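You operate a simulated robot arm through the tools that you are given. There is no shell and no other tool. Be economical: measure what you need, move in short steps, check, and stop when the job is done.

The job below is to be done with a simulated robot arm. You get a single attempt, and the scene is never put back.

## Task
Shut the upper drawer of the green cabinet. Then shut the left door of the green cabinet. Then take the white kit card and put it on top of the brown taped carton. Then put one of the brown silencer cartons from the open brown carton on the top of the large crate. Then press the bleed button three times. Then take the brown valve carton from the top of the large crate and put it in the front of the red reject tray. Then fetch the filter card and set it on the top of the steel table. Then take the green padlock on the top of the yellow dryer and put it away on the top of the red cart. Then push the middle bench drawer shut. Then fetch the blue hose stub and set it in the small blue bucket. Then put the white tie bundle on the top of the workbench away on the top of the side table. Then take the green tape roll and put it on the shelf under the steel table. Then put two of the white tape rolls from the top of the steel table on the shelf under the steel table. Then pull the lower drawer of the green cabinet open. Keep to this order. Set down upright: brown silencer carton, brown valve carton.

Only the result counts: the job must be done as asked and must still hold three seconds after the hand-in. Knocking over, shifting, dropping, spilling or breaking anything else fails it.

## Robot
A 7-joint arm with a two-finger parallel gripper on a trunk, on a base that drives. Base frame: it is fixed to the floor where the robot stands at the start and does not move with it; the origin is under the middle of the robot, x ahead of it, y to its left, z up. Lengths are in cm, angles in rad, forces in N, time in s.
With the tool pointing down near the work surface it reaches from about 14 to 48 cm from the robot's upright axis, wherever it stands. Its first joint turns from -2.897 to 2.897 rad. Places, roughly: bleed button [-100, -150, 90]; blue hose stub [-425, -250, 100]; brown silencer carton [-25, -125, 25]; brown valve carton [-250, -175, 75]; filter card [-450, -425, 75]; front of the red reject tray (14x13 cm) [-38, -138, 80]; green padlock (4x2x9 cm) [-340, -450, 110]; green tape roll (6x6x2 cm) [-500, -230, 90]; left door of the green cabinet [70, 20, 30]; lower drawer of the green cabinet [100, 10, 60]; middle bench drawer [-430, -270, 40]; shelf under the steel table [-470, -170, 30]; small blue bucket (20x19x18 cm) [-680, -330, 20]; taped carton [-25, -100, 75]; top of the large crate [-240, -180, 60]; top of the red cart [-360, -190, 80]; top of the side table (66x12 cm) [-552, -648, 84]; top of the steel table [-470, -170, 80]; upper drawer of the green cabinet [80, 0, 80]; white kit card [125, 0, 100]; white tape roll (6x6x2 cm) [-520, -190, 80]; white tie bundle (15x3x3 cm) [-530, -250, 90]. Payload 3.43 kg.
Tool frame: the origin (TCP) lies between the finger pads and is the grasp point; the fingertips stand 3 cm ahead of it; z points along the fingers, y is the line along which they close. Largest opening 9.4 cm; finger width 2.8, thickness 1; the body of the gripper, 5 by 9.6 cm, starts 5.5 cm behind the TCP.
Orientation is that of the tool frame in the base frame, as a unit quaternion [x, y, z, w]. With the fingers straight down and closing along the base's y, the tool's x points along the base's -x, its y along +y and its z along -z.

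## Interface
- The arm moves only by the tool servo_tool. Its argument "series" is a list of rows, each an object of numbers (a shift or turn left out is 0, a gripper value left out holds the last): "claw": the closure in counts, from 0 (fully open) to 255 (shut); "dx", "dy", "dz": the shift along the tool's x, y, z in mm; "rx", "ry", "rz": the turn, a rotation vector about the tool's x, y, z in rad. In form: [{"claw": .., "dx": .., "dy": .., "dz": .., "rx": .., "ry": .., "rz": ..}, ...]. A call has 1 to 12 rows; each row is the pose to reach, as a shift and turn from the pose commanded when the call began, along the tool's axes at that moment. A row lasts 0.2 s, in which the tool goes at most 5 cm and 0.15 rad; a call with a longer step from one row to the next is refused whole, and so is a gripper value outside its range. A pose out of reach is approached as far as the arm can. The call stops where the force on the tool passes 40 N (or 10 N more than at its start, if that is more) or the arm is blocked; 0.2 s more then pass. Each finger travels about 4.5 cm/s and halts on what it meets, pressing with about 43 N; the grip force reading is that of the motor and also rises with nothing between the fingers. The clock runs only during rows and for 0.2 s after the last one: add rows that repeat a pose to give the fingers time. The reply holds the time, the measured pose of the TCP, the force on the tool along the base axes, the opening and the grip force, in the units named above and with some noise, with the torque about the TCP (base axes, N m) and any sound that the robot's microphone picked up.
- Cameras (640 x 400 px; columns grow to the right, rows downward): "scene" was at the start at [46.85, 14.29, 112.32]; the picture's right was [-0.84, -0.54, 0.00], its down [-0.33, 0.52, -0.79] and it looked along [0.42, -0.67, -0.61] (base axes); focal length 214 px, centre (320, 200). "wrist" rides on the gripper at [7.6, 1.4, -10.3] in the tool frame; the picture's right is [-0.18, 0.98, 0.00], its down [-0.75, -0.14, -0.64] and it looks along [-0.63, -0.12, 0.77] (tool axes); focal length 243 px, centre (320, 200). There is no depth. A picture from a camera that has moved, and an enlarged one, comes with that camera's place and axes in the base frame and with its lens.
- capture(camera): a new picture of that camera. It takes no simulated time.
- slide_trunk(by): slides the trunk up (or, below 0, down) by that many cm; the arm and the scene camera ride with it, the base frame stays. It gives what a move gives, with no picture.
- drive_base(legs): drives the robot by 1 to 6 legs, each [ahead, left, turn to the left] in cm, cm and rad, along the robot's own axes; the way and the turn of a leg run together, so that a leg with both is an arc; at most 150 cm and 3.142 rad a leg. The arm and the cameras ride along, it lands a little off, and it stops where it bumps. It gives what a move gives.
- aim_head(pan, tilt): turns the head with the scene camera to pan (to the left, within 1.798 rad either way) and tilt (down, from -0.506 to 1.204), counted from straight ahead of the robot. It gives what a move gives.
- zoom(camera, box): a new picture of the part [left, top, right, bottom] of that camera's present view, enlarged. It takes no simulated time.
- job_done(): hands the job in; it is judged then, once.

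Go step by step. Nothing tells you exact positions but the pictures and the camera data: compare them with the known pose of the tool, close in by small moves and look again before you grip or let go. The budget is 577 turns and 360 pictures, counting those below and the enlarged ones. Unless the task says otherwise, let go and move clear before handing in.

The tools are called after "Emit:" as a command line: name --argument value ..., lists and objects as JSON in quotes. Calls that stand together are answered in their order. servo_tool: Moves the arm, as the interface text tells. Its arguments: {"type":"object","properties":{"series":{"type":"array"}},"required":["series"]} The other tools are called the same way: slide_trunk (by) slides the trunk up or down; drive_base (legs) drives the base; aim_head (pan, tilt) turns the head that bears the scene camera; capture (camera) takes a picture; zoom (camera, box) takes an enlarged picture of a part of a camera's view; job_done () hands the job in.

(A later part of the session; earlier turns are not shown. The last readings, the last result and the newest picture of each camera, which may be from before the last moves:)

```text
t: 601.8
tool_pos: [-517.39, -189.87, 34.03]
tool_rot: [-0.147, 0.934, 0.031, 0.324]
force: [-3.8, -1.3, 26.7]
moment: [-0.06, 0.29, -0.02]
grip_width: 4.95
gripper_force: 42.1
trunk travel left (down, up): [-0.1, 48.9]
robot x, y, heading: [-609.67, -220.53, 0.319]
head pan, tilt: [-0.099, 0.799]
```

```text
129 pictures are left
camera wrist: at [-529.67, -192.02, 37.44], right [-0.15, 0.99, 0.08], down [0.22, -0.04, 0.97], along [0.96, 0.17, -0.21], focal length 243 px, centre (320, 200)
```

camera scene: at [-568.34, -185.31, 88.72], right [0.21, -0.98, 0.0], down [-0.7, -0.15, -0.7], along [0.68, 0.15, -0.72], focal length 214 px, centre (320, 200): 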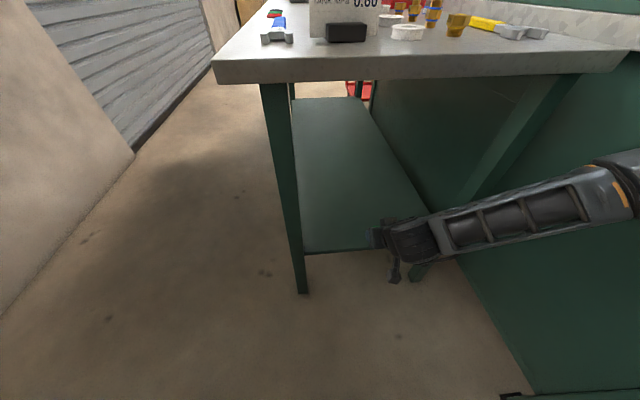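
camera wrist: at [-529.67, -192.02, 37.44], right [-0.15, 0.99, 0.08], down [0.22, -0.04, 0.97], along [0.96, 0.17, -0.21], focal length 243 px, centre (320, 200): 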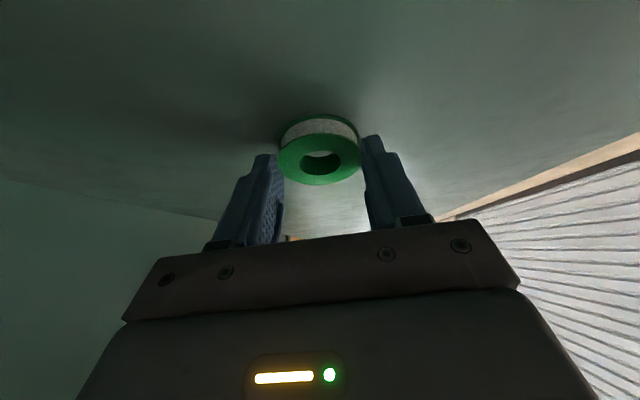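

Contact with the shelf. I open and check.

Emit:
servo_tool --series '[{"dx": -2, "dz": -3, "claw": 255}, {"dx": -2, "dz": -3, "claw": 180}, {"dx": -2, "dz": -3, "claw": 100}, {"dx": -2, "dz": -3, "claw": 0}, {"dx": -2, "dz": -3}, {"dx": -2, "dz": -3}]'

Emit:
servo_tool --series '[{"dx": 10, "dz": -40}, {"dx": 20, "dz": -80}, {"dx": 30, "dz": -120}, {"dx": 40, "dz": -150}, {"dx": 40, "dz": -150}]'

Emit:
capture --camera "wrist"

```text
t: 603.2
tool_pos: [-517.63, -189.9, 33.96]
tool_rot: [-0.146, 0.935, 0.03, 0.322]
force: [-0.4, 0.4, 0.7]
moment: [0.03, 0.03, -0.01]
grip_width: 9.42
gripper_force: 0.1
trunk travel left (down, up): [-0.1, 48.9]
robot x, y, heading: [-609.96, -220.26, 0.312]
head pan, tilt: [-0.099, 0.799]
```

```text
t: 604.4
tool_pos: [-529.5, -193.26, 43.16]
tool_rot: [-0.148, 0.935, 0.031, 0.322]
force: [0.3, 0.5, 0.1]
moment: [0.03, 0.02, 0.02]
grip_width: 9.41
gripper_force: 0.0
trunk travel left (down, up): [-0.1, 48.9]
robot x, y, heading: [-609.93, -220.55, 0.314]
head pan, tilt: [-0.099, 0.799]
```

```text
128 pictures are left
camera wrist: at [-541.61, -195.43, 46.74], right [-0.15, 0.99, 0.08], down [0.23, -0.04, 0.97], along [0.96, 0.17, -0.22], focal length 243 px, centre (320, 200)
```

wrist: 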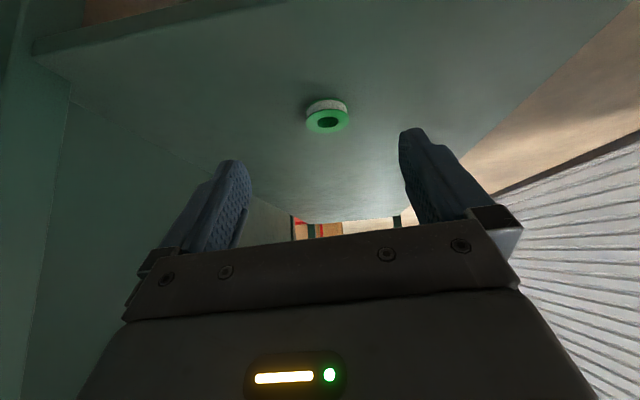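

The green roll lies flat on the shelf. Now the white rolls: I back out and raise the trunk.

Emit:
servo_tool --series '[{"dx": 37, "dz": -28}, {"dx": 74, "dz": -57}, {"dx": 111, "dz": -86}, {"dx": 148, "dz": -114, "ry": 0.1}, {"dx": 160, "dz": -124, "ry": 0.22}, {"dx": 160, "dz": -124, "ry": 0.36}, {"dx": 160, "dz": -124, "ry": 0.5}, {"dx": 160, "dz": -124, "ry": 0.65}, {"dx": 160, "dz": -124, "ry": 0.65}]'

Emit:
slide_trunk --by 40

Emit:
slide_trunk --by 8

Emit:
servo_tool --series '[{"dz": -45}, {"dz": -90}, {"dz": -135}, {"dz": -180}, {"dz": -180}]'

Emit:
capture --camera "scene"

Emit:
zoom --camera "scene" --box '[260, 120, 460, 280]'

```text
t: 606.4
tool_pos: [-549.05, -199.19, 43.24]
tool_rot: [-0.149, 0.989, -0.017, 0.006]
force: [-0.8, 0.1, 1.5]
moment: [0.01, 0.02, -0.03]
grip_width: 9.39
gripper_force: 0.0
out of reach, approached as far as the arm can: row 2, 3, 4
trunk travel left (down, up): [-0.1, 48.9]
robot x, y, heading: [-609.96, -220.45, 0.311]
head pan, tilt: [-0.099, 0.799]
```

```text
t: 610.3
tool_pos: [-549.05, -199.26, 83.25]
tool_rot: [-0.15, 0.989, -0.018, 0.006]
force: [-0.1, 0.4, 0.7]
moment: [-0.02, -0.04, 0.0]
grip_width: 9.41
gripper_force: 0.1
trunk travel left (down, up): [-40.1, 8.9]
robot x, y, heading: [-609.79, -220.43, 0.316]
head pan, tilt: [-0.099, 0.799]
```

```text
t: 611.4
tool_pos: [-548.9, -199.17, 91.19]
tool_rot: [-0.149, 0.989, -0.017, 0.007]
force: [-1.5, 0.8, -0.8]
moment: [-0.01, 0.0, -0.01]
grip_width: 9.4
gripper_force: 0.1
trunk travel left (down, up): [-48.1, 0.9]
robot x, y, heading: [-609.74, -220.23, 0.319]
head pan, tilt: [-0.099, 0.799]
```

```text
t: 612.6
tool_pos: [-549.32, -198.55, 109.42]
tool_rot: [-0.15, 0.989, -0.018, 0.006]
force: [-0.2, 0.5, -0.5]
moment: [0.0, -0.06, 0.0]
grip_width: 9.38
gripper_force: 0.1
trunk travel left (down, up): [-48.1, 0.9]
robot x, y, heading: [-609.65, -220.34, 0.314]
head pan, tilt: [-0.099, 0.799]
```

```text
127 pictures are left
camera scene: at [-568.37, -185.21, 136.76], right [0.21, -0.98, 0.0], down [-0.7, -0.15, -0.7], along [0.68, 0.15, -0.72], focal length 214 px, centre (320, 200)
```

scene: 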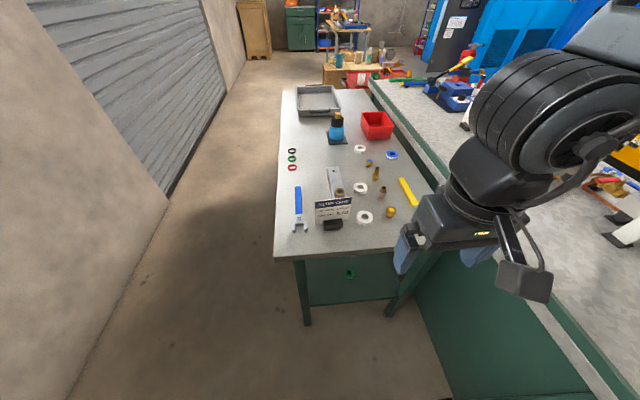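

```text
2.50 times, centred on (360, 200) of scene
camera zoom: at [-568.37, -185.21, 136.76], right [0.21, -0.98, 0.0], down [-0.7, -0.15, -0.7], along [0.68, 0.15, -0.72], focal length 536 px, centre (220, 200)
```

zoom: 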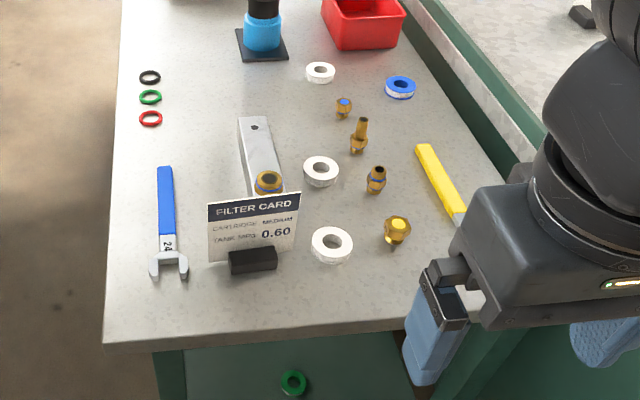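

Emit:
servo_tool --series '[{"dx": -40, "dy": -1, "dz": 10, "ry": -0.06}, {"dx": -80, "dy": -2, "dz": 20, "ry": -0.12}, {"dx": -120, "dy": -3, "dz": 30, "ry": -0.18}, {"dx": -160, "dy": -4, "dz": 45, "ry": -0.24}, {"dx": -200, "dy": -5, "dz": 60, "ry": -0.3}, {"dx": -240, "dy": -6, "dz": 75, "ry": -0.36}, {"dx": -286, "dy": -7, "dz": 90, "ry": -0.4}, {"dx": -286, "dy": -7, "dz": 110, "ry": -0.4}, {"dx": -286, "dy": -7, "dz": 110, "ry": -0.4}]'

Emit:
capture --camera "wrist"

Emit:
zoom --camera "scene" --box '[260, 120, 460, 280]'

```text
t: 614.6
tool_pos: [-521.42, -191.2, 98.47]
tool_rot: [-0.15, 0.968, 0.012, 0.202]
force: [-0.3, 0.3, -0.7]
moment: [0.01, -0.01, -0.01]
grip_width: 9.41
gripper_force: 0.1
trunk travel left (down, up): [-48.1, 0.9]
robot x, y, heading: [-610.02, -220.66, 0.316]
head pan, tilt: [-0.099, 0.799]
```

```text
125 pictures are left
camera wrist: at [-532.57, -192.81, 104.94], right [-0.13, 0.99, 0.04], down [0.45, 0.03, 0.89], along [0.88, 0.13, -0.45], focal length 243 px, centre (320, 200)
```

wrist: 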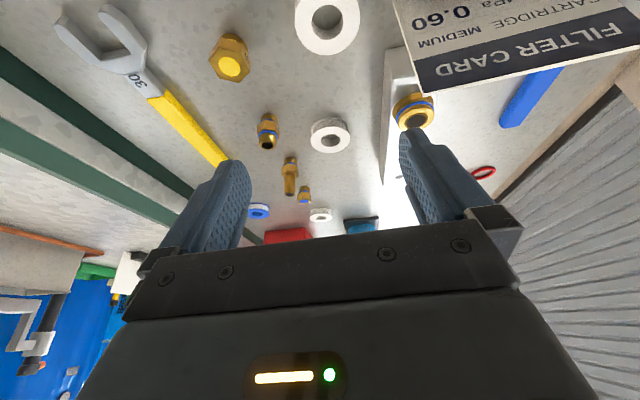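

```text
2.50 times, centred on (360, 200) of scene
camera zoom: at [-568.36, -185.2, 136.75], right [0.21, -0.98, 0.0], down [-0.7, -0.15, -0.7], along [0.68, 0.15, -0.72], focal length 536 px, centre (220, 200)
```

zoom: 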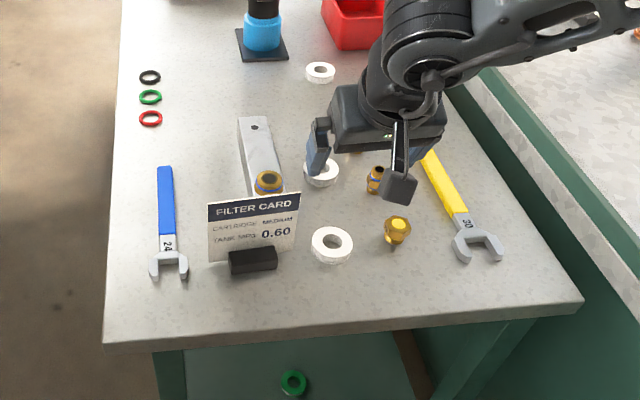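

Emit:
servo_tool --series '[{"dx": 16, "dy": 5, "dz": 40}, {"dx": 32, "dy": 10, "dz": 75}, {"dx": 46, "dy": 14, "dz": 100}, {"dx": 54, "dy": 16, "dz": 118}, {"dx": 60, "dy": 16, "dz": 130}, {"dx": 60, "dy": 16, "dz": 130}]'

Emit:
capture --camera "wrist"

Emit:
zoom --camera "scene" --box '[260, 120, 460, 280]'

```text
t: 615.2
tool_pos: [-520.86, -190.41, 93.71]
tool_rot: [-0.147, 0.966, 0.016, 0.211]
force: [-2.5, -6.5, 25.0]
moment: [1.41, 0.55, 0.23]
grip_width: 9.05
gripper_force: 0.0
trunk travel left (down, up): [-48.1, 0.9]
robot x, y, heading: [-609.59, -220.37, 0.31]
head pan, tilt: [-0.099, 0.799]
stopped in row 2: the force on the tool passed its limit at 62 N (the readings are from after the stop); the commanded pose is now the measured one
```

```text
123 pictures are left
camera wrist: at [-532.03, -192.04, 99.95], right [-0.13, 0.99, 0.04], down [0.44, 0.02, 0.9], along [0.89, 0.13, -0.43], focal length 243 px, centre (320, 200)
```

wrist: 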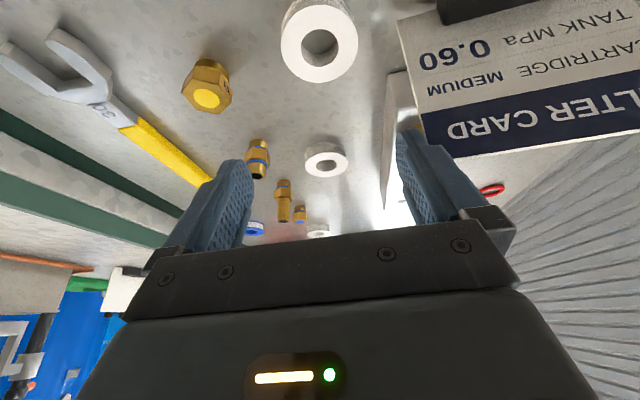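

```text
2.50 times, centred on (360, 200) of scene
camera zoom: at [-568.42, -185.26, 136.85], right [0.21, -0.98, 0.0], down [-0.7, -0.15, -0.7], along [0.68, 0.15, -0.72], focal length 536 px, centre (220, 200)
```

zoom: 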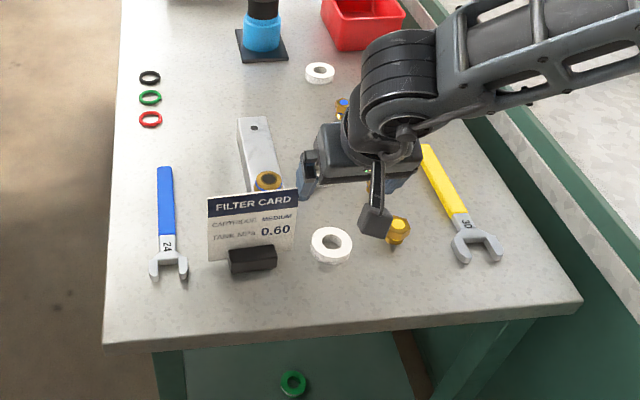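

The left finger touched the card's upper corner; I raise straight up and check the card.

Emit:
servo_tool --series '[{"dx": -8, "dz": -18}, {"dx": -24, "dz": -55}, {"dx": -40, "dz": -92}, {"dx": -56, "dz": -130}, {"dx": -56, "dz": -130}]'

Emit:
zoom --camera "scene" --box '[260, 120, 460, 280]'

```text
t: 616.4
tool_pos: [-521.53, -189.93, 107.4]
tool_rot: [-0.149, 0.967, 0.015, 0.208]
force: [-0.6, 0.3, -0.1]
moment: [0.0, 0.02, -0.01]
grip_width: 9.39
gripper_force: 0.0
trunk travel left (down, up): [-48.1, 0.9]
robot x, y, heading: [-610.0, -220.97, 0.316]
head pan, tilt: [-0.099, 0.799]
```

```text
2.50 times, centred on (360, 200) of scene
camera zoom: at [-568.36, -185.2, 136.76], right [0.21, -0.98, 0.0], down [-0.7, -0.15, -0.7], along [0.68, 0.15, -0.72], focal length 536 px, centre (220, 200)
```

zoom: 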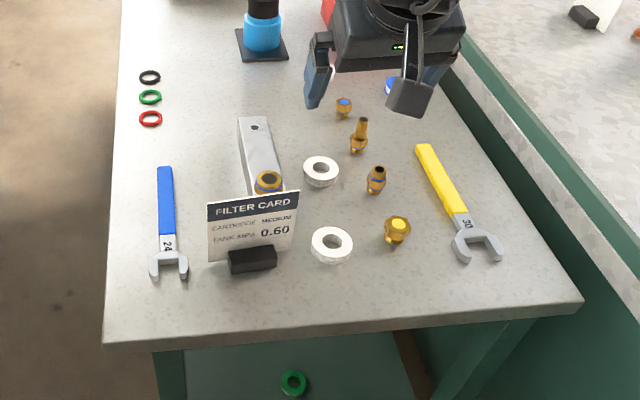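

The card is fine. I go for the far white roll first; raise and drive closer to the table end.

Emit:
servo_tool --series '[{"dx": -16, "dz": -37}, {"dx": -32, "dz": -74}, {"dx": -32, "dz": -74}]'

Emit:
drive_base --legs '[[37, 0, 0]]'

Emit:
capture --camera "scene"

Emit:
capture --camera "wrist"

```text
t: 617.2
tool_pos: [-521.63, -189.6, 115.4]
tool_rot: [-0.149, 0.967, 0.015, 0.208]
force: [-0.4, 0.5, 0.3]
moment: [0.03, 0.02, 0.0]
grip_width: 9.41
gripper_force: 0.0
trunk travel left (down, up): [-48.1, 0.9]
robot x, y, heading: [-610.23, -220.62, 0.315]
head pan, tilt: [-0.099, 0.799]
```

```text
t: 619.6
tool_pos: [-485.94, -177.75, 115.35]
tool_rot: [-0.151, 0.966, 0.016, 0.209]
force: [-1.0, -0.1, -0.3]
moment: [-0.01, 0.0, 0.0]
grip_width: 9.38
gripper_force: 0.1
trunk travel left (down, up): [-48.1, 0.9]
robot x, y, heading: [-574.01, -208.87, 0.316]
head pan, tilt: [-0.099, 0.799]
```

```text
120 pictures are left
camera scene: at [-532.59, -173.4, 136.76], right [0.22, -0.98, 0.0], down [-0.7, -0.15, -0.7], along [0.68, 0.15, -0.72], focal length 214 px, centre (320, 200)
```

scene: 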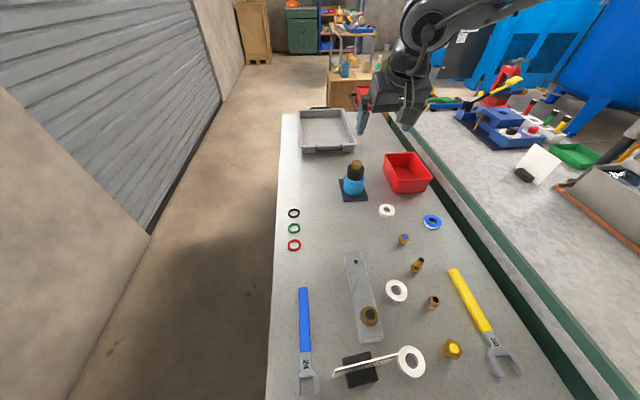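

```text
119 pictures are left
camera wrist: at [-497.0, -179.47, 121.69], right [-0.13, 0.99, 0.04], down [0.44, 0.02, 0.9], along [0.89, 0.14, -0.44], focal length 243 px, centre (320, 200)
```

wrist: 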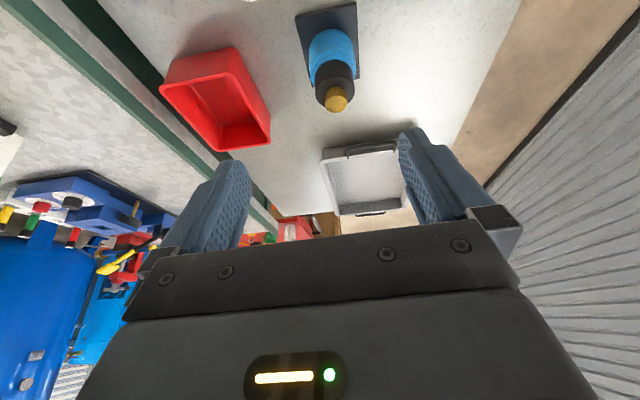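

Emit:
servo_tool --series '[{"dx": -10, "dy": -40, "dz": 5}, {"dx": -21, "dy": -82, "dz": 12}, {"dx": -4, "dy": -82, "dz": 50}, {"dx": 14, "dy": -82, "dz": 90}, {"dx": 32, "dy": -82, "dz": 130}, {"dx": 50, "dy": -82, "dz": 171}, {"dx": 50, "dy": -82, "dz": 171}]'

Emit:
capture --camera "wrist"

Emit:
zoom --camera "scene" --box '[300, 120, 480, 260]'

```text
t: 621.2
tool_pos: [-480.74, -185.45, 98.05]
tool_rot: [-0.15, 0.966, 0.014, 0.209]
force: [0.1, 1.5, 0.0]
moment: [0.0, -0.01, 0.0]
grip_width: 9.42
gripper_force: 0.0
trunk travel left (down, up): [-48.1, 0.9]
robot x, y, heading: [-574.16, -208.79, 0.32]
head pan, tilt: [-0.099, 0.799]
```

```text
118 pictures are left
camera wrist: at [-491.88, -187.18, 104.37], right [-0.13, 0.99, 0.04], down [0.44, 0.02, 0.9], along [0.89, 0.14, -0.44], focal length 243 px, centre (320, 200)
```

wrist: 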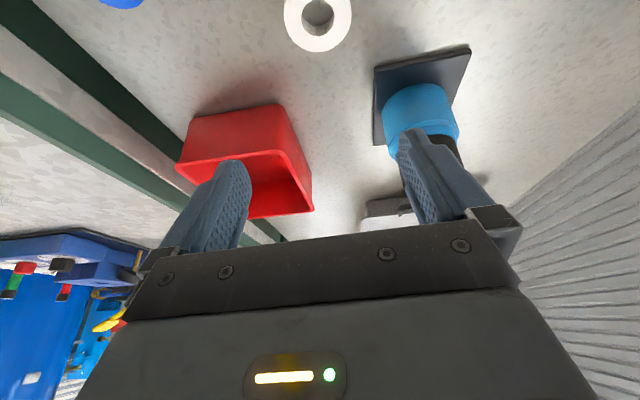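

```text
2.86 times, centred on (390, 190) of scene
camera zoom: at [-532.57, -173.4, 136.75], right [0.22, -0.98, 0.0], down [-0.7, -0.15, -0.7], along [0.68, 0.15, -0.72], focal length 613 px, centre (120, 229)
```

zoom: 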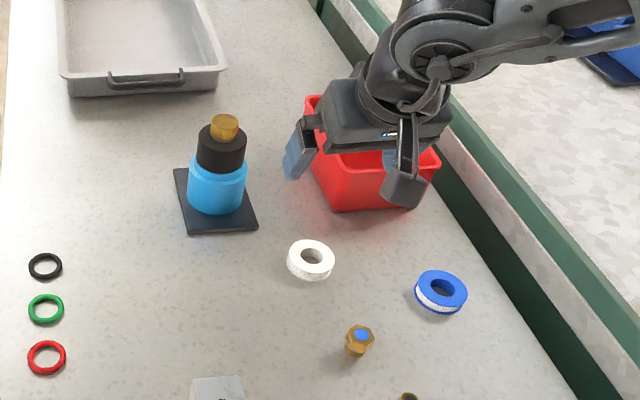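

Emit:
servo_tool --series '[{"dx": 18, "dy": 2, "dz": 40}, {"dx": 36, "dy": 4, "dz": 80}, {"dx": 50, "dy": 6, "dz": 108}, {"dx": 56, "dy": 7, "dz": 120}, {"dx": 60, "dy": 7, "dz": 128}, {"dx": 63, "dy": 7, "dz": 135}]'

Emit:
capture --camera "wrist"

```text
t: 622.2
tool_pos: [-481.25, -185.14, 85.44]
tool_rot: [-0.149, 0.966, 0.018, 0.211]
force: [-18.4, -8.4, 31.7]
moment: [1.25, 1.07, 1.12]
grip_width: 9.21
gripper_force: 0.1
trunk travel left (down, up): [-48.1, 0.9]
robot x, y, heading: [-574.01, -208.76, 0.316]
head pan, tilt: [-0.099, 0.799]
stopped in row 5: the force on the tool passed its limit at 62 N (the readings are from after the stop); the commanded pose is now the measured one
```

```text
116 pictures are left
camera wrist: at [-492.31, -186.95, 91.72], right [-0.13, 0.99, 0.05], down [0.44, 0.01, 0.9], along [0.89, 0.14, -0.43], focal length 243 px, centre (320, 200)
```

wrist: 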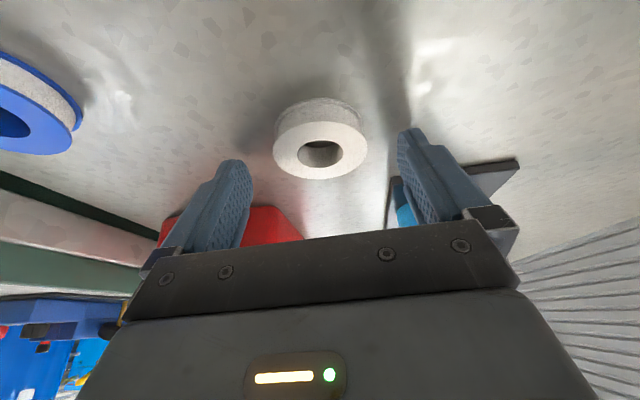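

Emit:
servo_tool --series '[{"dx": -2, "dz": -5}, {"dx": -2, "dz": -5}, {"dx": -2, "dz": -5, "claw": 255}, {"dx": -2, "dz": -5}, {"dx": -2, "dz": -5}, {"dx": -2, "dz": -5}, {"dx": -2, "dz": -5}]'

Emit:
servo_tool --series '[{"dx": -16, "dz": -37}, {"dx": -32, "dz": -74}, {"dx": -48, "dz": -111}, {"dx": -64, "dz": -148}, {"dx": -80, "dz": -185}, {"dx": -96, "dz": -222}, {"dx": -112, "dz": -260}, {"dx": -112, "dz": -260}]'

Emit:
capture --camera "wrist"

Emit:
capture --camera "scene"

```text
t: 623.8
tool_pos: [-481.22, -185.21, 85.63]
tool_rot: [-0.149, 0.966, 0.017, 0.21]
force: [-0.6, 2.0, -0.1]
moment: [0.01, 0.01, -0.01]
grip_width: 5.0
gripper_force: 43.5
trunk travel left (down, up): [-48.1, 0.9]
robot x, y, heading: [-573.56, -208.62, 0.314]
head pan, tilt: [-0.099, 0.799]
```

```text
t: 625.6
tool_pos: [-481.91, -184.48, 113.97]
tool_rot: [-0.15, 0.966, 0.017, 0.21]
force: [0.0, -0.2, 0.3]
moment: [0.03, 0.02, 0.01]
grip_width: 4.98
gripper_force: 42.9
trunk travel left (down, up): [-48.1, 0.9]
robot x, y, heading: [-573.91, -208.84, 0.314]
head pan, tilt: [-0.099, 0.799]
```

```text
115 pictures are left
camera wrist: at [-493.06, -186.2, 120.28], right [-0.13, 0.99, 0.05], down [0.44, 0.02, 0.9], along [0.89, 0.14, -0.44], focal length 243 px, centre (320, 200)
```

wrist: 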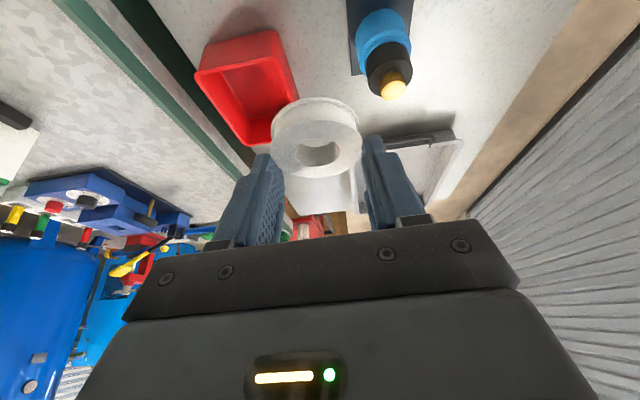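

```text
114 pictures are left
camera scene: at [-532.59, -173.41, 136.76], right [0.22, -0.98, 0.0], down [-0.7, -0.15, -0.7], along [0.68, 0.15, -0.72], focal length 214 px, centre (320, 200)
```

scene: 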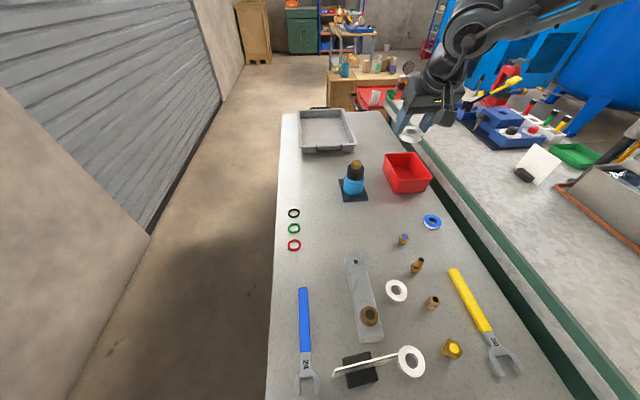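

The far white roll is held. I retract, back up, and repeat the shelf placement a bit to the left of the green roll.

Emit:
servo_tool --series '[{"dx": 40, "dz": -17, "ry": 0.06}, {"dx": 80, "dz": -34, "ry": 0.12}, {"dx": 120, "dz": -51, "ry": 0.18}, {"dx": 160, "dz": -68, "ry": 0.24}, {"dx": 200, "dz": -86, "ry": 0.3}, {"dx": 240, "dz": -103, "ry": 0.36}, {"dx": 276, "dz": -118, "ry": 0.41}, {"dx": 276, "dz": -118, "ry": 0.41}]'

Emit:
drive_base --legs '[[-37, 0, 0]]'

Emit:
slide_trunk --by -40

Emit:
slide_trunk --by -8

```text
t: 627.4
tool_pos: [-510.68, -193.36, 113.37]
tool_rot: [-0.149, 0.989, -0.013, 0.01]
force: [-0.4, -0.2, 0.0]
moment: [0.0, -0.03, 0.02]
grip_width: 4.95
gripper_force: 43.0
trunk travel left (down, up): [-48.1, 0.9]
robot x, y, heading: [-574.14, -208.55, 0.316]
head pan, tilt: [-0.099, 0.799]
```

```text
t: 629.7
tool_pos: [-545.21, -204.85, 113.44]
tool_rot: [-0.148, 0.989, -0.014, 0.009]
force: [0.9, -0.7, -0.1]
moment: [-0.02, 0.01, -0.02]
grip_width: 4.98
gripper_force: 42.8
trunk travel left (down, up): [-48.1, 0.9]
robot x, y, heading: [-608.78, -220.35, 0.317]
head pan, tilt: [-0.099, 0.799]
```

```text
t: 633.5
tool_pos: [-545.12, -204.73, 73.42]
tool_rot: [-0.149, 0.989, -0.014, 0.01]
force: [-0.3, 0.5, 0.1]
moment: [-0.01, -0.03, 0.0]
grip_width: 4.98
gripper_force: 43.6
trunk travel left (down, up): [-8.1, 40.9]
robot x, y, heading: [-608.99, -220.1, 0.315]
head pan, tilt: [-0.099, 0.799]
```

```text
t: 634.7
tool_pos: [-545.23, -204.8, 65.53]
tool_rot: [-0.149, 0.989, -0.013, 0.01]
force: [-1.3, -0.1, -0.5]
moment: [0.01, 0.03, 0.02]
grip_width: 4.99
gripper_force: 43.0
trunk travel left (down, up): [-0.1, 48.9]
robot x, y, heading: [-608.51, -220.04, 0.316]
head pan, tilt: [-0.099, 0.799]
```

Emit:
servo_tool --series '[{"dy": 45}, {"dy": 90}, {"dy": 135}, {"dy": 168}, {"dx": -30, "dy": 168, "dz": 35, "ry": -0.12}, {"dx": -60, "dy": 168, "dz": 70, "ry": -0.24}, {"dx": -90, "dy": 168, "dz": 105, "ry": -0.36}, {"dx": -120, "dy": 168, "dz": 140, "ry": -0.48}, {"dx": -145, "dy": 168, "dz": 180, "ry": -0.6}, {"dx": -170, "dy": 168, "dz": 220, "ry": -0.66}, {"dx": -170, "dy": 168, "dz": 250, "ry": -0.66}, {"dx": -170, "dy": 168, "dz": 262, "ry": -0.66}]'

Emit:
capture --camera "scene"

Emit:
capture --camera "wrist"

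```text
t: 637.3
tool_pos: [-533.45, -184.37, 39.02]
tool_rot: [-0.144, 0.933, 0.036, 0.329]
force: [0.5, 0.3, -0.8]
moment: [-0.03, -0.02, -0.01]
grip_width: 4.98
gripper_force: 43.4
trunk travel left (down, up): [-0.1, 48.9]
robot x, y, heading: [-608.43, -220.1, 0.314]
head pan, tilt: [-0.099, 0.799]
```

```text
113 pictures are left
camera scene: at [-567.07, -184.81, 88.76], right [0.21, -0.98, 0.0], down [-0.7, -0.15, -0.7], along [0.68, 0.15, -0.72], focal length 214 px, centre (320, 200)
```

scene: 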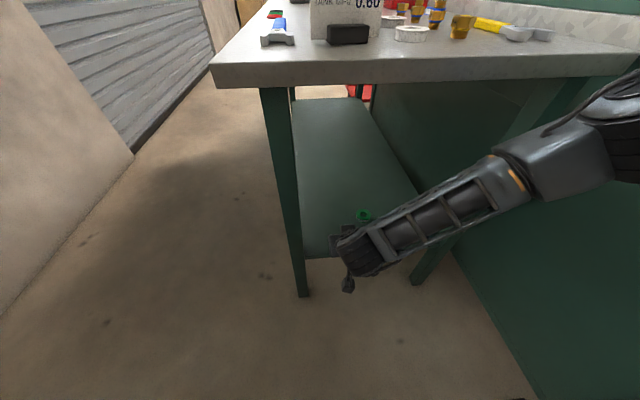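

```text
112 pictures are left
camera wrist: at [-545.73, -186.57, 42.36], right [-0.15, 0.98, 0.09], down [0.21, -0.05, 0.98], along [0.97, 0.17, -0.2], focal length 243 px, centre (320, 200)
```

wrist: 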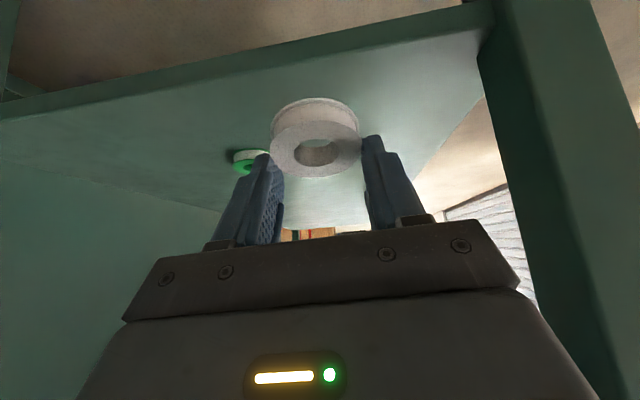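

Emit:
servo_tool --series '[{"dx": -36, "dy": 3, "dz": 29}, {"dx": -72, "dy": 6, "dz": 58}, {"dx": -102, "dy": 8, "dz": 82}, {"dx": -92, "dy": 8, "dz": 95}, {"dx": -86, "dy": 8, "dz": 103}, {"dx": -83, "dy": 8, "dz": 107}, {"dx": -80, "dy": 8, "dz": 111}, {"dx": -77, "dy": 8, "dz": 115}, {"dx": -74, "dy": 8, "dz": 119}]'

Emit:
capture --camera "wrist"

Emit:
zoom --camera "scene" --box '[260, 80, 480, 280]'

```text
t: 639.3
tool_pos: [-520.81, -179.87, 34.3]
tool_rot: [-0.145, 0.932, 0.035, 0.329]
force: [-0.1, -0.1, -0.7]
moment: [0.01, -0.05, 0.0]
grip_width: 4.97
gripper_force: 42.8
trunk travel left (down, up): [-0.1, 48.9]
robot x, y, heading: [-608.55, -219.87, 0.313]
head pan, tilt: [-0.099, 0.799]
```

```text
111 pictures are left
camera wrist: at [-533.05, -182.15, 37.69], right [-0.15, 0.98, 0.09], down [0.21, -0.05, 0.98], along [0.97, 0.17, -0.2], focal length 243 px, centre (320, 200)
```

wrist: 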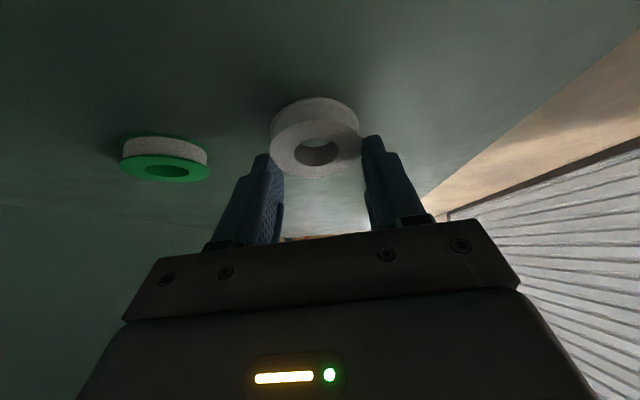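

```text
2.00 times, centred on (370, 180) of scene
camera zoom: at [-567.07, -184.8, 88.76], right [0.21, -0.98, 0.0], down [-0.7, -0.15, -0.7], along [0.68, 0.15, -0.72], focal length 429 px, centre (220, 240)
```

zoom: 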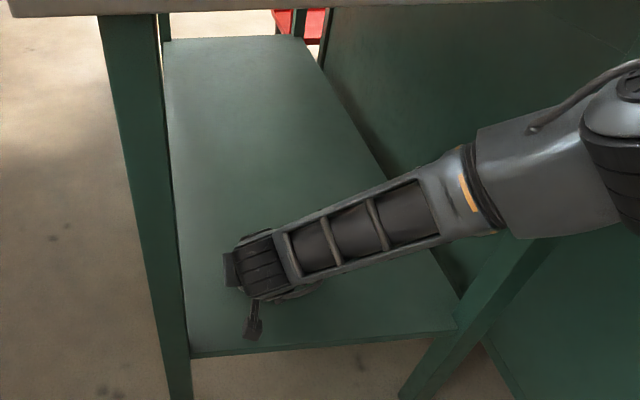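

Emit:
servo_tool --series '[{"dx": 4, "dz": 5}, {"dx": 7, "dz": 9}, {"dx": 10, "dz": 13}, {"dx": 13, "dz": 17}, {"dx": 16, "dz": 21}, {"dx": 19, "dz": 24}]'

Emit:
servo_tool --series '[{"dx": -2, "dz": -3, "claw": 255}, {"dx": -2, "dz": -3, "claw": 180}, {"dx": -2, "dz": -3, "claw": 100}, {"dx": -2, "dz": -3, "claw": 50}, {"dx": -2, "dz": -3}, {"dx": -2, "dz": -3}]'

Emit:
servo_tool --series '[{"dx": 5, "dz": -30}, {"dx": 10, "dz": -60}, {"dx": 15, "dz": -100}, {"dx": 25, "dz": -140}, {"dx": 25, "dz": -140}]'

Emit:
capture --camera "wrist"

```text
t: 640.1
tool_pos: [-520.45, -179.97, 33.19]
tool_rot: [-0.143, 0.931, 0.035, 0.333]
force: [-3.5, -0.8, 15.7]
moment: [-0.11, 0.45, 0.0]
grip_width: 4.96
gripper_force: 43.3
trunk travel left (down, up): [-0.1, 48.9]
robot x, y, heading: [-608.23, -220.24, 0.308]
head pan, tilt: [-0.099, 0.799]
stopped in row 3: the force on the tool passed its limit at 44 N (the readings are from after the stop); the commanded pose is now the measured one
```

```text
t: 641.5
tool_pos: [-520.41, -180.01, 33.45]
tool_rot: [-0.144, 0.932, 0.035, 0.331]
force: [0.4, 0.5, -0.3]
moment: [0.01, -0.02, 0.03]
grip_width: 7.56
gripper_force: 0.0
trunk travel left (down, up): [-0.1, 48.9]
robot x, y, heading: [-608.43, -219.91, 0.317]
head pan, tilt: [-0.099, 0.799]
```

```text
t: 642.7
tool_pos: [-531.0, -182.7, 42.74]
tool_rot: [-0.143, 0.932, 0.035, 0.331]
force: [0.1, -0.6, -0.2]
moment: [0.0, 0.02, -0.01]
grip_width: 7.59
gripper_force: 0.1
trunk travel left (down, up): [-0.1, 48.9]
robot x, y, heading: [-608.74, -220.32, 0.316]
head pan, tilt: [-0.099, 0.799]
```

```text
109 pictures are left
camera wrist: at [-543.26, -184.79, 45.99], right [-0.15, 0.99, 0.09], down [0.21, -0.05, 0.98], along [0.97, 0.16, -0.2], focal length 243 px, centre (320, 200)
```

wrist: 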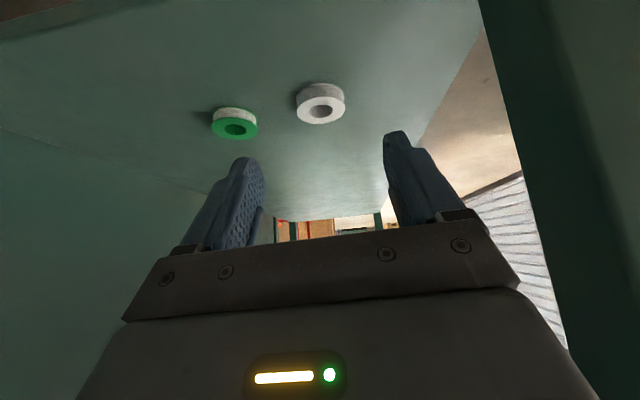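

Both rolls lie flat on the shelf. Now the second white roll (the middle one), gripped with the hand turned. Back out and raise.

Emit:
servo_tool --series '[{"dx": 37, "dz": -28}, {"dx": 74, "dz": -57}, {"dx": 111, "dz": -86}, {"dx": 148, "dz": -114, "ry": 0.1}, {"dx": 160, "dz": -124, "ry": 0.22}, {"dx": 160, "dz": -124, "ry": 0.36}, {"dx": 160, "dz": -124, "ry": 0.5}, {"dx": 160, "dz": -124, "ry": 0.65}, {"dx": 160, "dz": -124, "ry": 0.65}]'

Emit:
slide_trunk --by 40

Emit:
slide_trunk --by 8

Emit:
servo_tool --series '[{"dz": -45}, {"dz": -90}, {"dz": -135}, {"dz": -180}, {"dz": -220}, {"dz": -220}]'

Emit:
drive_base --legs '[[20, 0, 0]]'

Emit:
servo_tool --series '[{"rz": -0.14}, {"rz": -0.28}, {"rz": -0.42}, {"rz": -0.56}, {"rz": -0.7}, {"rz": -0.84}, {"rz": -1.0}, {"rz": -1.0}]'

```text
t: 644.7
tool_pos: [-550.31, -188.7, 42.38]
tool_rot: [-0.147, 0.989, -0.012, 0.017]
force: [-0.3, -0.2, 0.2]
moment: [0.02, 0.01, 0.01]
grip_width: 7.58
gripper_force: 0.1
trunk travel left (down, up): [-0.1, 48.9]
robot x, y, heading: [-608.42, -220.29, 0.31]
head pan, tilt: [-0.099, 0.799]
```

```text
t: 648.5
tool_pos: [-550.24, -188.63, 82.39]
tool_rot: [-0.148, 0.989, -0.013, 0.017]
force: [-0.8, -0.3, 0.0]
moment: [-0.01, 0.01, 0.0]
grip_width: 7.55
gripper_force: 0.1
trunk travel left (down, up): [-40.1, 8.9]
robot x, y, heading: [-608.05, -220.02, 0.312]
head pan, tilt: [-0.099, 0.799]
```

```text
t: 649.7
tool_pos: [-550.41, -188.68, 90.39]
tool_rot: [-0.148, 0.989, -0.012, 0.017]
force: [-0.2, 0.5, 0.3]
moment: [0.0, 0.0, -0.01]
grip_width: 7.54
gripper_force: 0.0
trunk travel left (down, up): [-48.1, 0.9]
robot x, y, heading: [-608.73, -219.81, 0.311]
head pan, tilt: [-0.099, 0.799]
```

```text
t: 651.1
tool_pos: [-551.18, -188.06, 112.55]
tool_rot: [-0.147, 0.989, -0.013, 0.017]
force: [-0.2, -0.9, 0.2]
moment: [0.02, 0.0, -0.01]
grip_width: 7.57
gripper_force: 0.0
trunk travel left (down, up): [-48.1, 0.9]
robot x, y, heading: [-608.88, -219.98, 0.316]
head pan, tilt: [-0.099, 0.799]
```

```text
t: 652.7
tool_pos: [-532.31, -182.15, 112.43]
tool_rot: [-0.146, 0.989, -0.012, 0.017]
force: [-0.2, -0.2, -0.1]
moment: [0.01, 0.02, 0.02]
grip_width: 7.57
gripper_force: 0.0
trunk travel left (down, up): [-48.1, 0.9]
robot x, y, heading: [-589.64, -214.03, 0.313]
head pan, tilt: [-0.099, 0.799]
```

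```text
refused: row 7 steps farther than a row can; nothing moved
```

Emit:
servo_tool --series '[{"dx": -28, "dy": -15, "rz": -0.13}, {"dx": -56, "dy": -31, "rz": -0.26}, {"dx": -84, "dy": -47, "rz": -0.39}, {"dx": -112, "dy": -62, "rz": -0.52}, {"dx": -140, "dy": -78, "rz": -0.65}, {"dx": -168, "dy": -93, "rz": -0.78}, {"dx": -196, "dy": -109, "rz": -0.9}, {"dx": -225, "dy": -125, "rz": -1.0}, {"dx": -225, "dy": -125, "dz": 40, "rz": -1.0}, {"dx": -225, "dy": -125, "dz": 80, "rz": -1.0}, {"dx": -225, "dy": -125, "dz": 100, "rz": -1.0}, {"dx": -225, "dy": -125, "dz": 100, "rz": -1.0}]'

Emit:
capture --camera "wrist"

Emit:
capture --camera "scene"

```text
t: 655.3
tool_pos: [-516.86, -191.37, 110.73]
tool_rot: [-0.597, 0.802, -0.022, 0.01]
force: [-0.5, 0.0, 0.5]
moment: [0.0, -0.05, 0.03]
grip_width: 7.57
gripper_force: 0.2
out of reach, approached as far as the arm can: row 8, 9, 10, 11, 12
trunk travel left (down, up): [-48.1, 0.9]
robot x, y, heading: [-589.68, -214.0, 0.312]
head pan, tilt: [-0.099, 0.799]
```

```text
108 pictures are left
camera wrist: at [-520.88, -198.05, 121.08], right [-0.89, 0.46, -0.05], down [0.32, 0.7, 0.64], along [0.33, 0.55, -0.77], focal length 243 px, centre (320, 200)
```

wrist: 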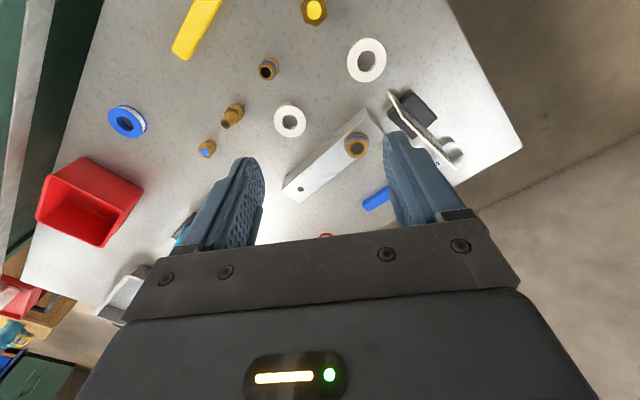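

```text
107 pictures are left
camera scene: at [-548.48, -178.81, 136.82], right [0.21, -0.98, 0.0], down [-0.7, -0.15, -0.7], along [0.68, 0.15, -0.72], focal length 214 px, centre (320, 200)
```

scene: 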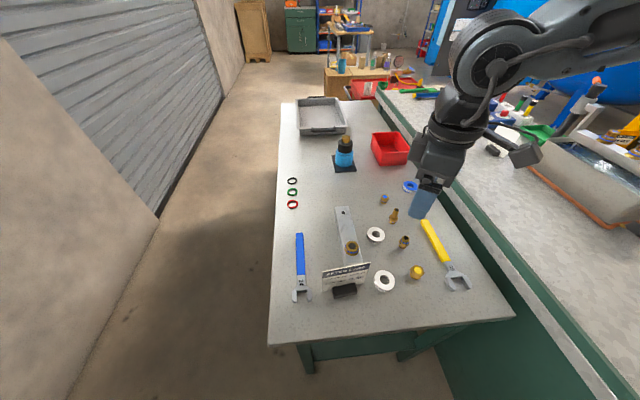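

That turn is beyond the wrist's range; I turn the other way instead.

Emit:
servo_tool --series '[{"rz": 0.14}, {"rz": 0.28}, {"rz": 0.42}, {"rz": 0.56}, {"rz": 0.7}, {"rz": 0.84}, {"rz": 0.98}, {"rz": 1.12}, {"dx": -20, "dy": -25, "rz": 1.26}, {"dx": -40, "dy": -52, "rz": 1.4}, {"dx": -64, "dy": -83, "rz": 1.4}, {"dx": -64, "dy": -83, "rz": 1.4}]'

Emit:
servo_tool --series '[{"rz": 0.14}, {"rz": 0.28}, {"rz": 0.42}, {"rz": 0.56}, {"rz": 0.7}, {"rz": 0.84}, {"rz": 0.98}, {"rz": 1.11}, {"rz": 1.11}]'

Emit:
capture --camera "wrist"

Emit:
zoom --camera "scene" --box '[280, 120, 480, 310]'

```text
t: 657.9
tool_pos: [-506.74, -187.34, 110.41]
tool_rot: [0.053, 0.998, -0.009, 0.019]
force: [0.4, 0.5, -0.3]
moment: [-0.03, 0.0, 0.01]
grip_width: 7.57
gripper_force: 0.0
trunk travel left (down, up): [-48.1, 0.9]
robot x, y, heading: [-589.86, -213.8, 0.315]
head pan, tilt: [-0.099, 0.799]
```

```text
t: 659.9
tool_pos: [-506.86, -187.24, 110.73]
tool_rot: [0.571, 0.821, 0.002, 0.021]
force: [-0.5, 0.4, 0.3]
moment: [0.01, 0.01, -0.03]
grip_width: 7.57
gripper_force: 0.0
trunk travel left (down, up): [-48.1, 0.9]
robot x, y, heading: [-589.56, -214.16, 0.312]
head pan, tilt: [-0.099, 0.799]
```

```text
106 pictures are left
camera wrist: at [-508.45, -179.52, 120.8], right [0.99, 0.17, 0.03], down [0.1, -0.74, 0.66], along [0.14, -0.65, -0.75], focal length 243 px, centre (320, 200)
```

wrist: 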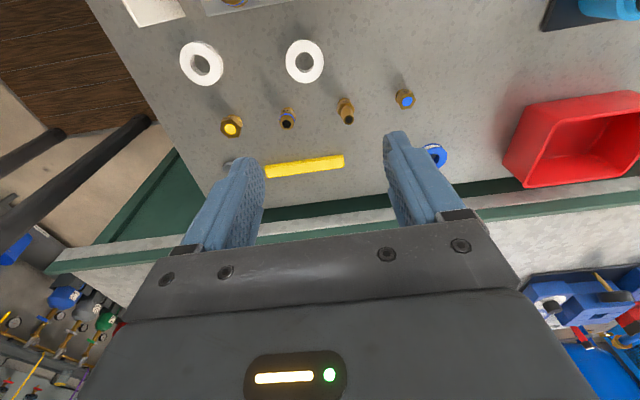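

```text
2.11 times, centred on (380, 215) of scene
camera zoom: at [-548.31, -178.78, 136.76], right [0.21, -0.98, 0.0], down [-0.7, -0.15, -0.7], along [0.68, 0.15, -0.72], focal length 452 px, centre (194, 168)
```

zoom: 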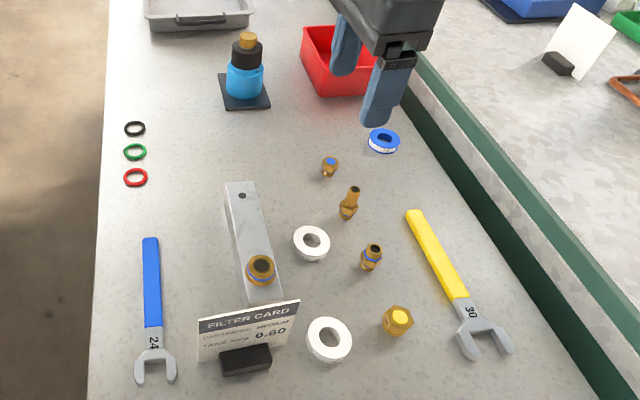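

Emit:
servo_tool --series '[{"dx": 10, "dy": -20, "dz": 40}, {"dx": 10, "dy": -20, "dz": 85}, {"dx": 10, "dy": -20, "dz": 130}, {"dx": 10, "dy": -20, "dz": 170}, {"dx": 10, "dy": -20, "dz": 190}, {"dx": 10, "dy": -20, "dz": 190}]'

Emit:
capture --camera "wrist"

Emit:
zoom --camera "scene" --box '[280, 120, 480, 310]'

```text
t: 661.3
tool_pos: [-508.53, -187.21, 91.63]
tool_rot: [0.571, 0.821, 0.002, 0.021]
force: [0.5, -0.8, -0.2]
moment: [0.01, 0.01, 0.02]
grip_width: 7.56
gripper_force: 0.0
trunk travel left (down, up): [-48.1, 0.9]
robot x, y, heading: [-589.89, -214.01, 0.312]
head pan, tilt: [-0.099, 0.799]
```

```text
104 pictures are left
camera wrist: at [-510.12, -179.45, 101.85], right [0.98, 0.17, 0.03], down [0.11, -0.74, 0.66], along [0.14, -0.65, -0.75], focal length 243 px, centre (320, 200)
```

wrist: 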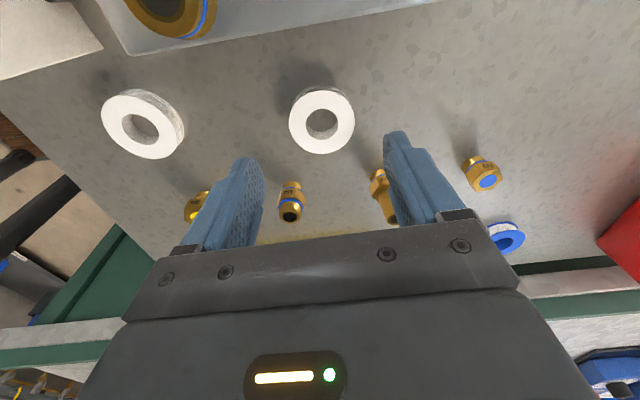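

```text
2.11 times, centred on (380, 215) of scene
camera zoom: at [-548.31, -178.78, 136.75], right [0.21, -0.98, 0.0], down [-0.7, -0.15, -0.7], along [0.68, 0.15, -0.72], focal length 452 px, centre (194, 168)
```

zoom: 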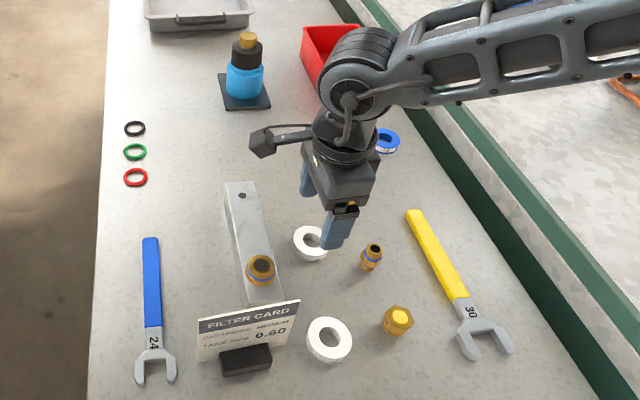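

Emit:
servo_tool --series '[{"dy": -2, "dz": 25}, {"dy": -2, "dz": 42}, {"dy": -2, "dz": 50}, {"dy": -2, "dz": 56}, {"dy": -2, "dz": 61}, {"dy": -2, "dz": 66}]'

Emit:
capture --camera "wrist"

```text
t: 662.7
tool_pos: [-508.2, -187.69, 85.33]
tool_rot: [0.572, 0.82, 0.003, 0.022]
force: [-2.1, -3.4, 25.1]
moment: [-0.2, 1.27, 0.16]
grip_width: 7.7
gripper_force: 1.6
trunk travel left (down, up): [-48.1, 0.9]
robot x, y, heading: [-589.74, -213.83, 0.311]
head pan, tilt: [-0.099, 0.799]
```

```text
102 pictures are left
camera wrist: at [-509.9, -179.84, 95.35], right [0.98, 0.17, 0.04], down [0.1, -0.74, 0.66], along [0.14, -0.65, -0.75], focal length 243 px, centre (320, 200)
```

wrist: 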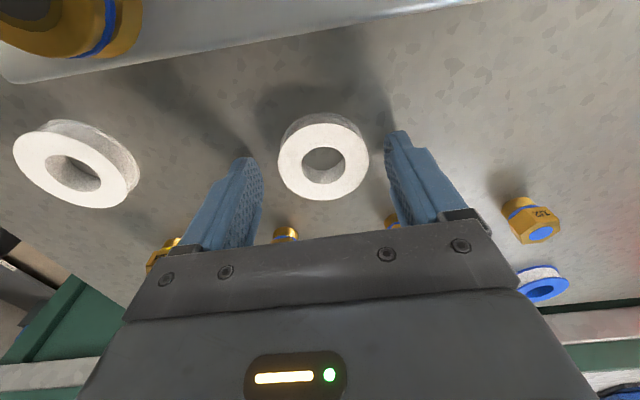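

Emit:
servo_tool --series '[{"dx": 6, "dz": -4}, {"dx": 6, "dz": -4}, {"dx": 6, "dz": -4, "claw": 255}, {"dx": 6, "dz": -4}, {"dx": 6, "dz": -4}, {"dx": 6, "dz": -4}]'

Emit:
servo_tool --series '[{"dz": -40}, {"dz": -80}, {"dz": -120}, {"dz": -160}, {"dz": -200}, {"dz": -240}, {"dz": -270}, {"dz": -270}]'

Emit:
capture --camera "wrist"

```text
t: 664.1
tool_pos: [-508.44, -187.16, 85.36]
tool_rot: [0.571, 0.821, 0.002, 0.02]
force: [-0.7, -0.7, -0.1]
moment: [0.01, 0.01, 0.02]
grip_width: 4.97
gripper_force: 43.7
trunk travel left (down, up): [-48.1, 0.9]
robot x, y, heading: [-589.66, -213.71, 0.31]
head pan, tilt: [-0.099, 0.799]
```

```text
t: 665.9
tool_pos: [-509.4, -186.62, 112.5]
tool_rot: [0.57, 0.821, 0.003, 0.021]
force: [-0.5, 0.4, -0.5]
moment: [-0.04, -0.02, 0.01]
grip_width: 4.95
gripper_force: 43.7
trunk travel left (down, up): [-48.1, 0.9]
robot x, y, heading: [-590.08, -213.8, 0.312]
head pan, tilt: [-0.099, 0.799]
```

```text
101 pictures are left
camera wrist: at [-511.07, -178.79, 122.63], right [0.98, 0.17, 0.03], down [0.11, -0.74, 0.66], along [0.14, -0.65, -0.75], focal length 243 px, centre (320, 200)
```

wrist: 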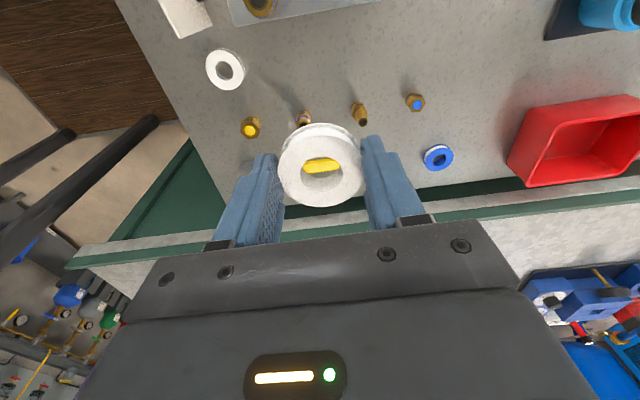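

The second white roll is held. I turn the wrist back, retract, reverse and lower for the shelf.

Emit:
servo_tool --series '[{"dy": -20, "rz": -0.14}, {"dy": -40, "rz": -0.28}, {"dy": -60, "rz": -0.42}, {"dy": -80, "rz": -0.56}, {"dy": -100, "rz": -0.7}, {"dy": -120, "rz": -0.84}, {"dy": -140, "rz": -0.98}, {"dy": -160, "rz": -1.12}, {"dy": -180, "rz": -1.26}, {"dy": -190, "rz": -1.4}, {"dy": -190, "rz": -1.51}, {"dy": -190, "rz": -1.51}]'

Emit:
drive_base --legs '[[-20, 0, 0]]'

Emit:
slide_trunk --by -40

Emit:
slide_trunk --by -8

```text
t: 668.5
tool_pos: [-527.25, -193.1, 111.84]
tool_rot: [-0.147, 0.989, -0.012, 0.017]
force: [-0.3, -0.8, 1.2]
moment: [-0.01, -0.02, 0.02]
grip_width: 4.95
gripper_force: 43.0
trunk travel left (down, up): [-48.1, 0.9]
robot x, y, heading: [-589.94, -214.17, 0.312]
head pan, tilt: [-0.099, 0.799]
```

```text
t: 670.1
tool_pos: [-546.59, -199.33, 111.83]
tool_rot: [-0.147, 0.989, -0.012, 0.017]
force: [0.2, 0.6, -0.1]
moment: [0.02, -0.02, -0.01]
grip_width: 4.96
gripper_force: 42.6
trunk travel left (down, up): [-48.1, 0.9]
robot x, y, heading: [-609.03, -220.25, 0.309]
head pan, tilt: [-0.099, 0.799]
```

```text
t: 673.9
tool_pos: [-546.59, -199.36, 71.76]
tool_rot: [-0.147, 0.989, -0.013, 0.018]
force: [0.3, -0.7, -0.6]
moment: [0.03, -0.02, 0.01]
grip_width: 4.93
gripper_force: 43.1
trunk travel left (down, up): [-8.1, 40.9]
robot x, y, heading: [-609.1, -220.25, 0.311]
head pan, tilt: [-0.099, 0.799]
```

```text
t: 675.1
tool_pos: [-546.61, -199.36, 63.91]
tool_rot: [-0.147, 0.989, -0.012, 0.017]
force: [-0.6, -0.3, -0.4]
moment: [-0.02, 0.03, 0.0]
grip_width: 4.94
gripper_force: 42.4
trunk travel left (down, up): [-0.1, 48.9]
robot x, y, heading: [-609.0, -220.33, 0.312]
head pan, tilt: [-0.099, 0.799]
```

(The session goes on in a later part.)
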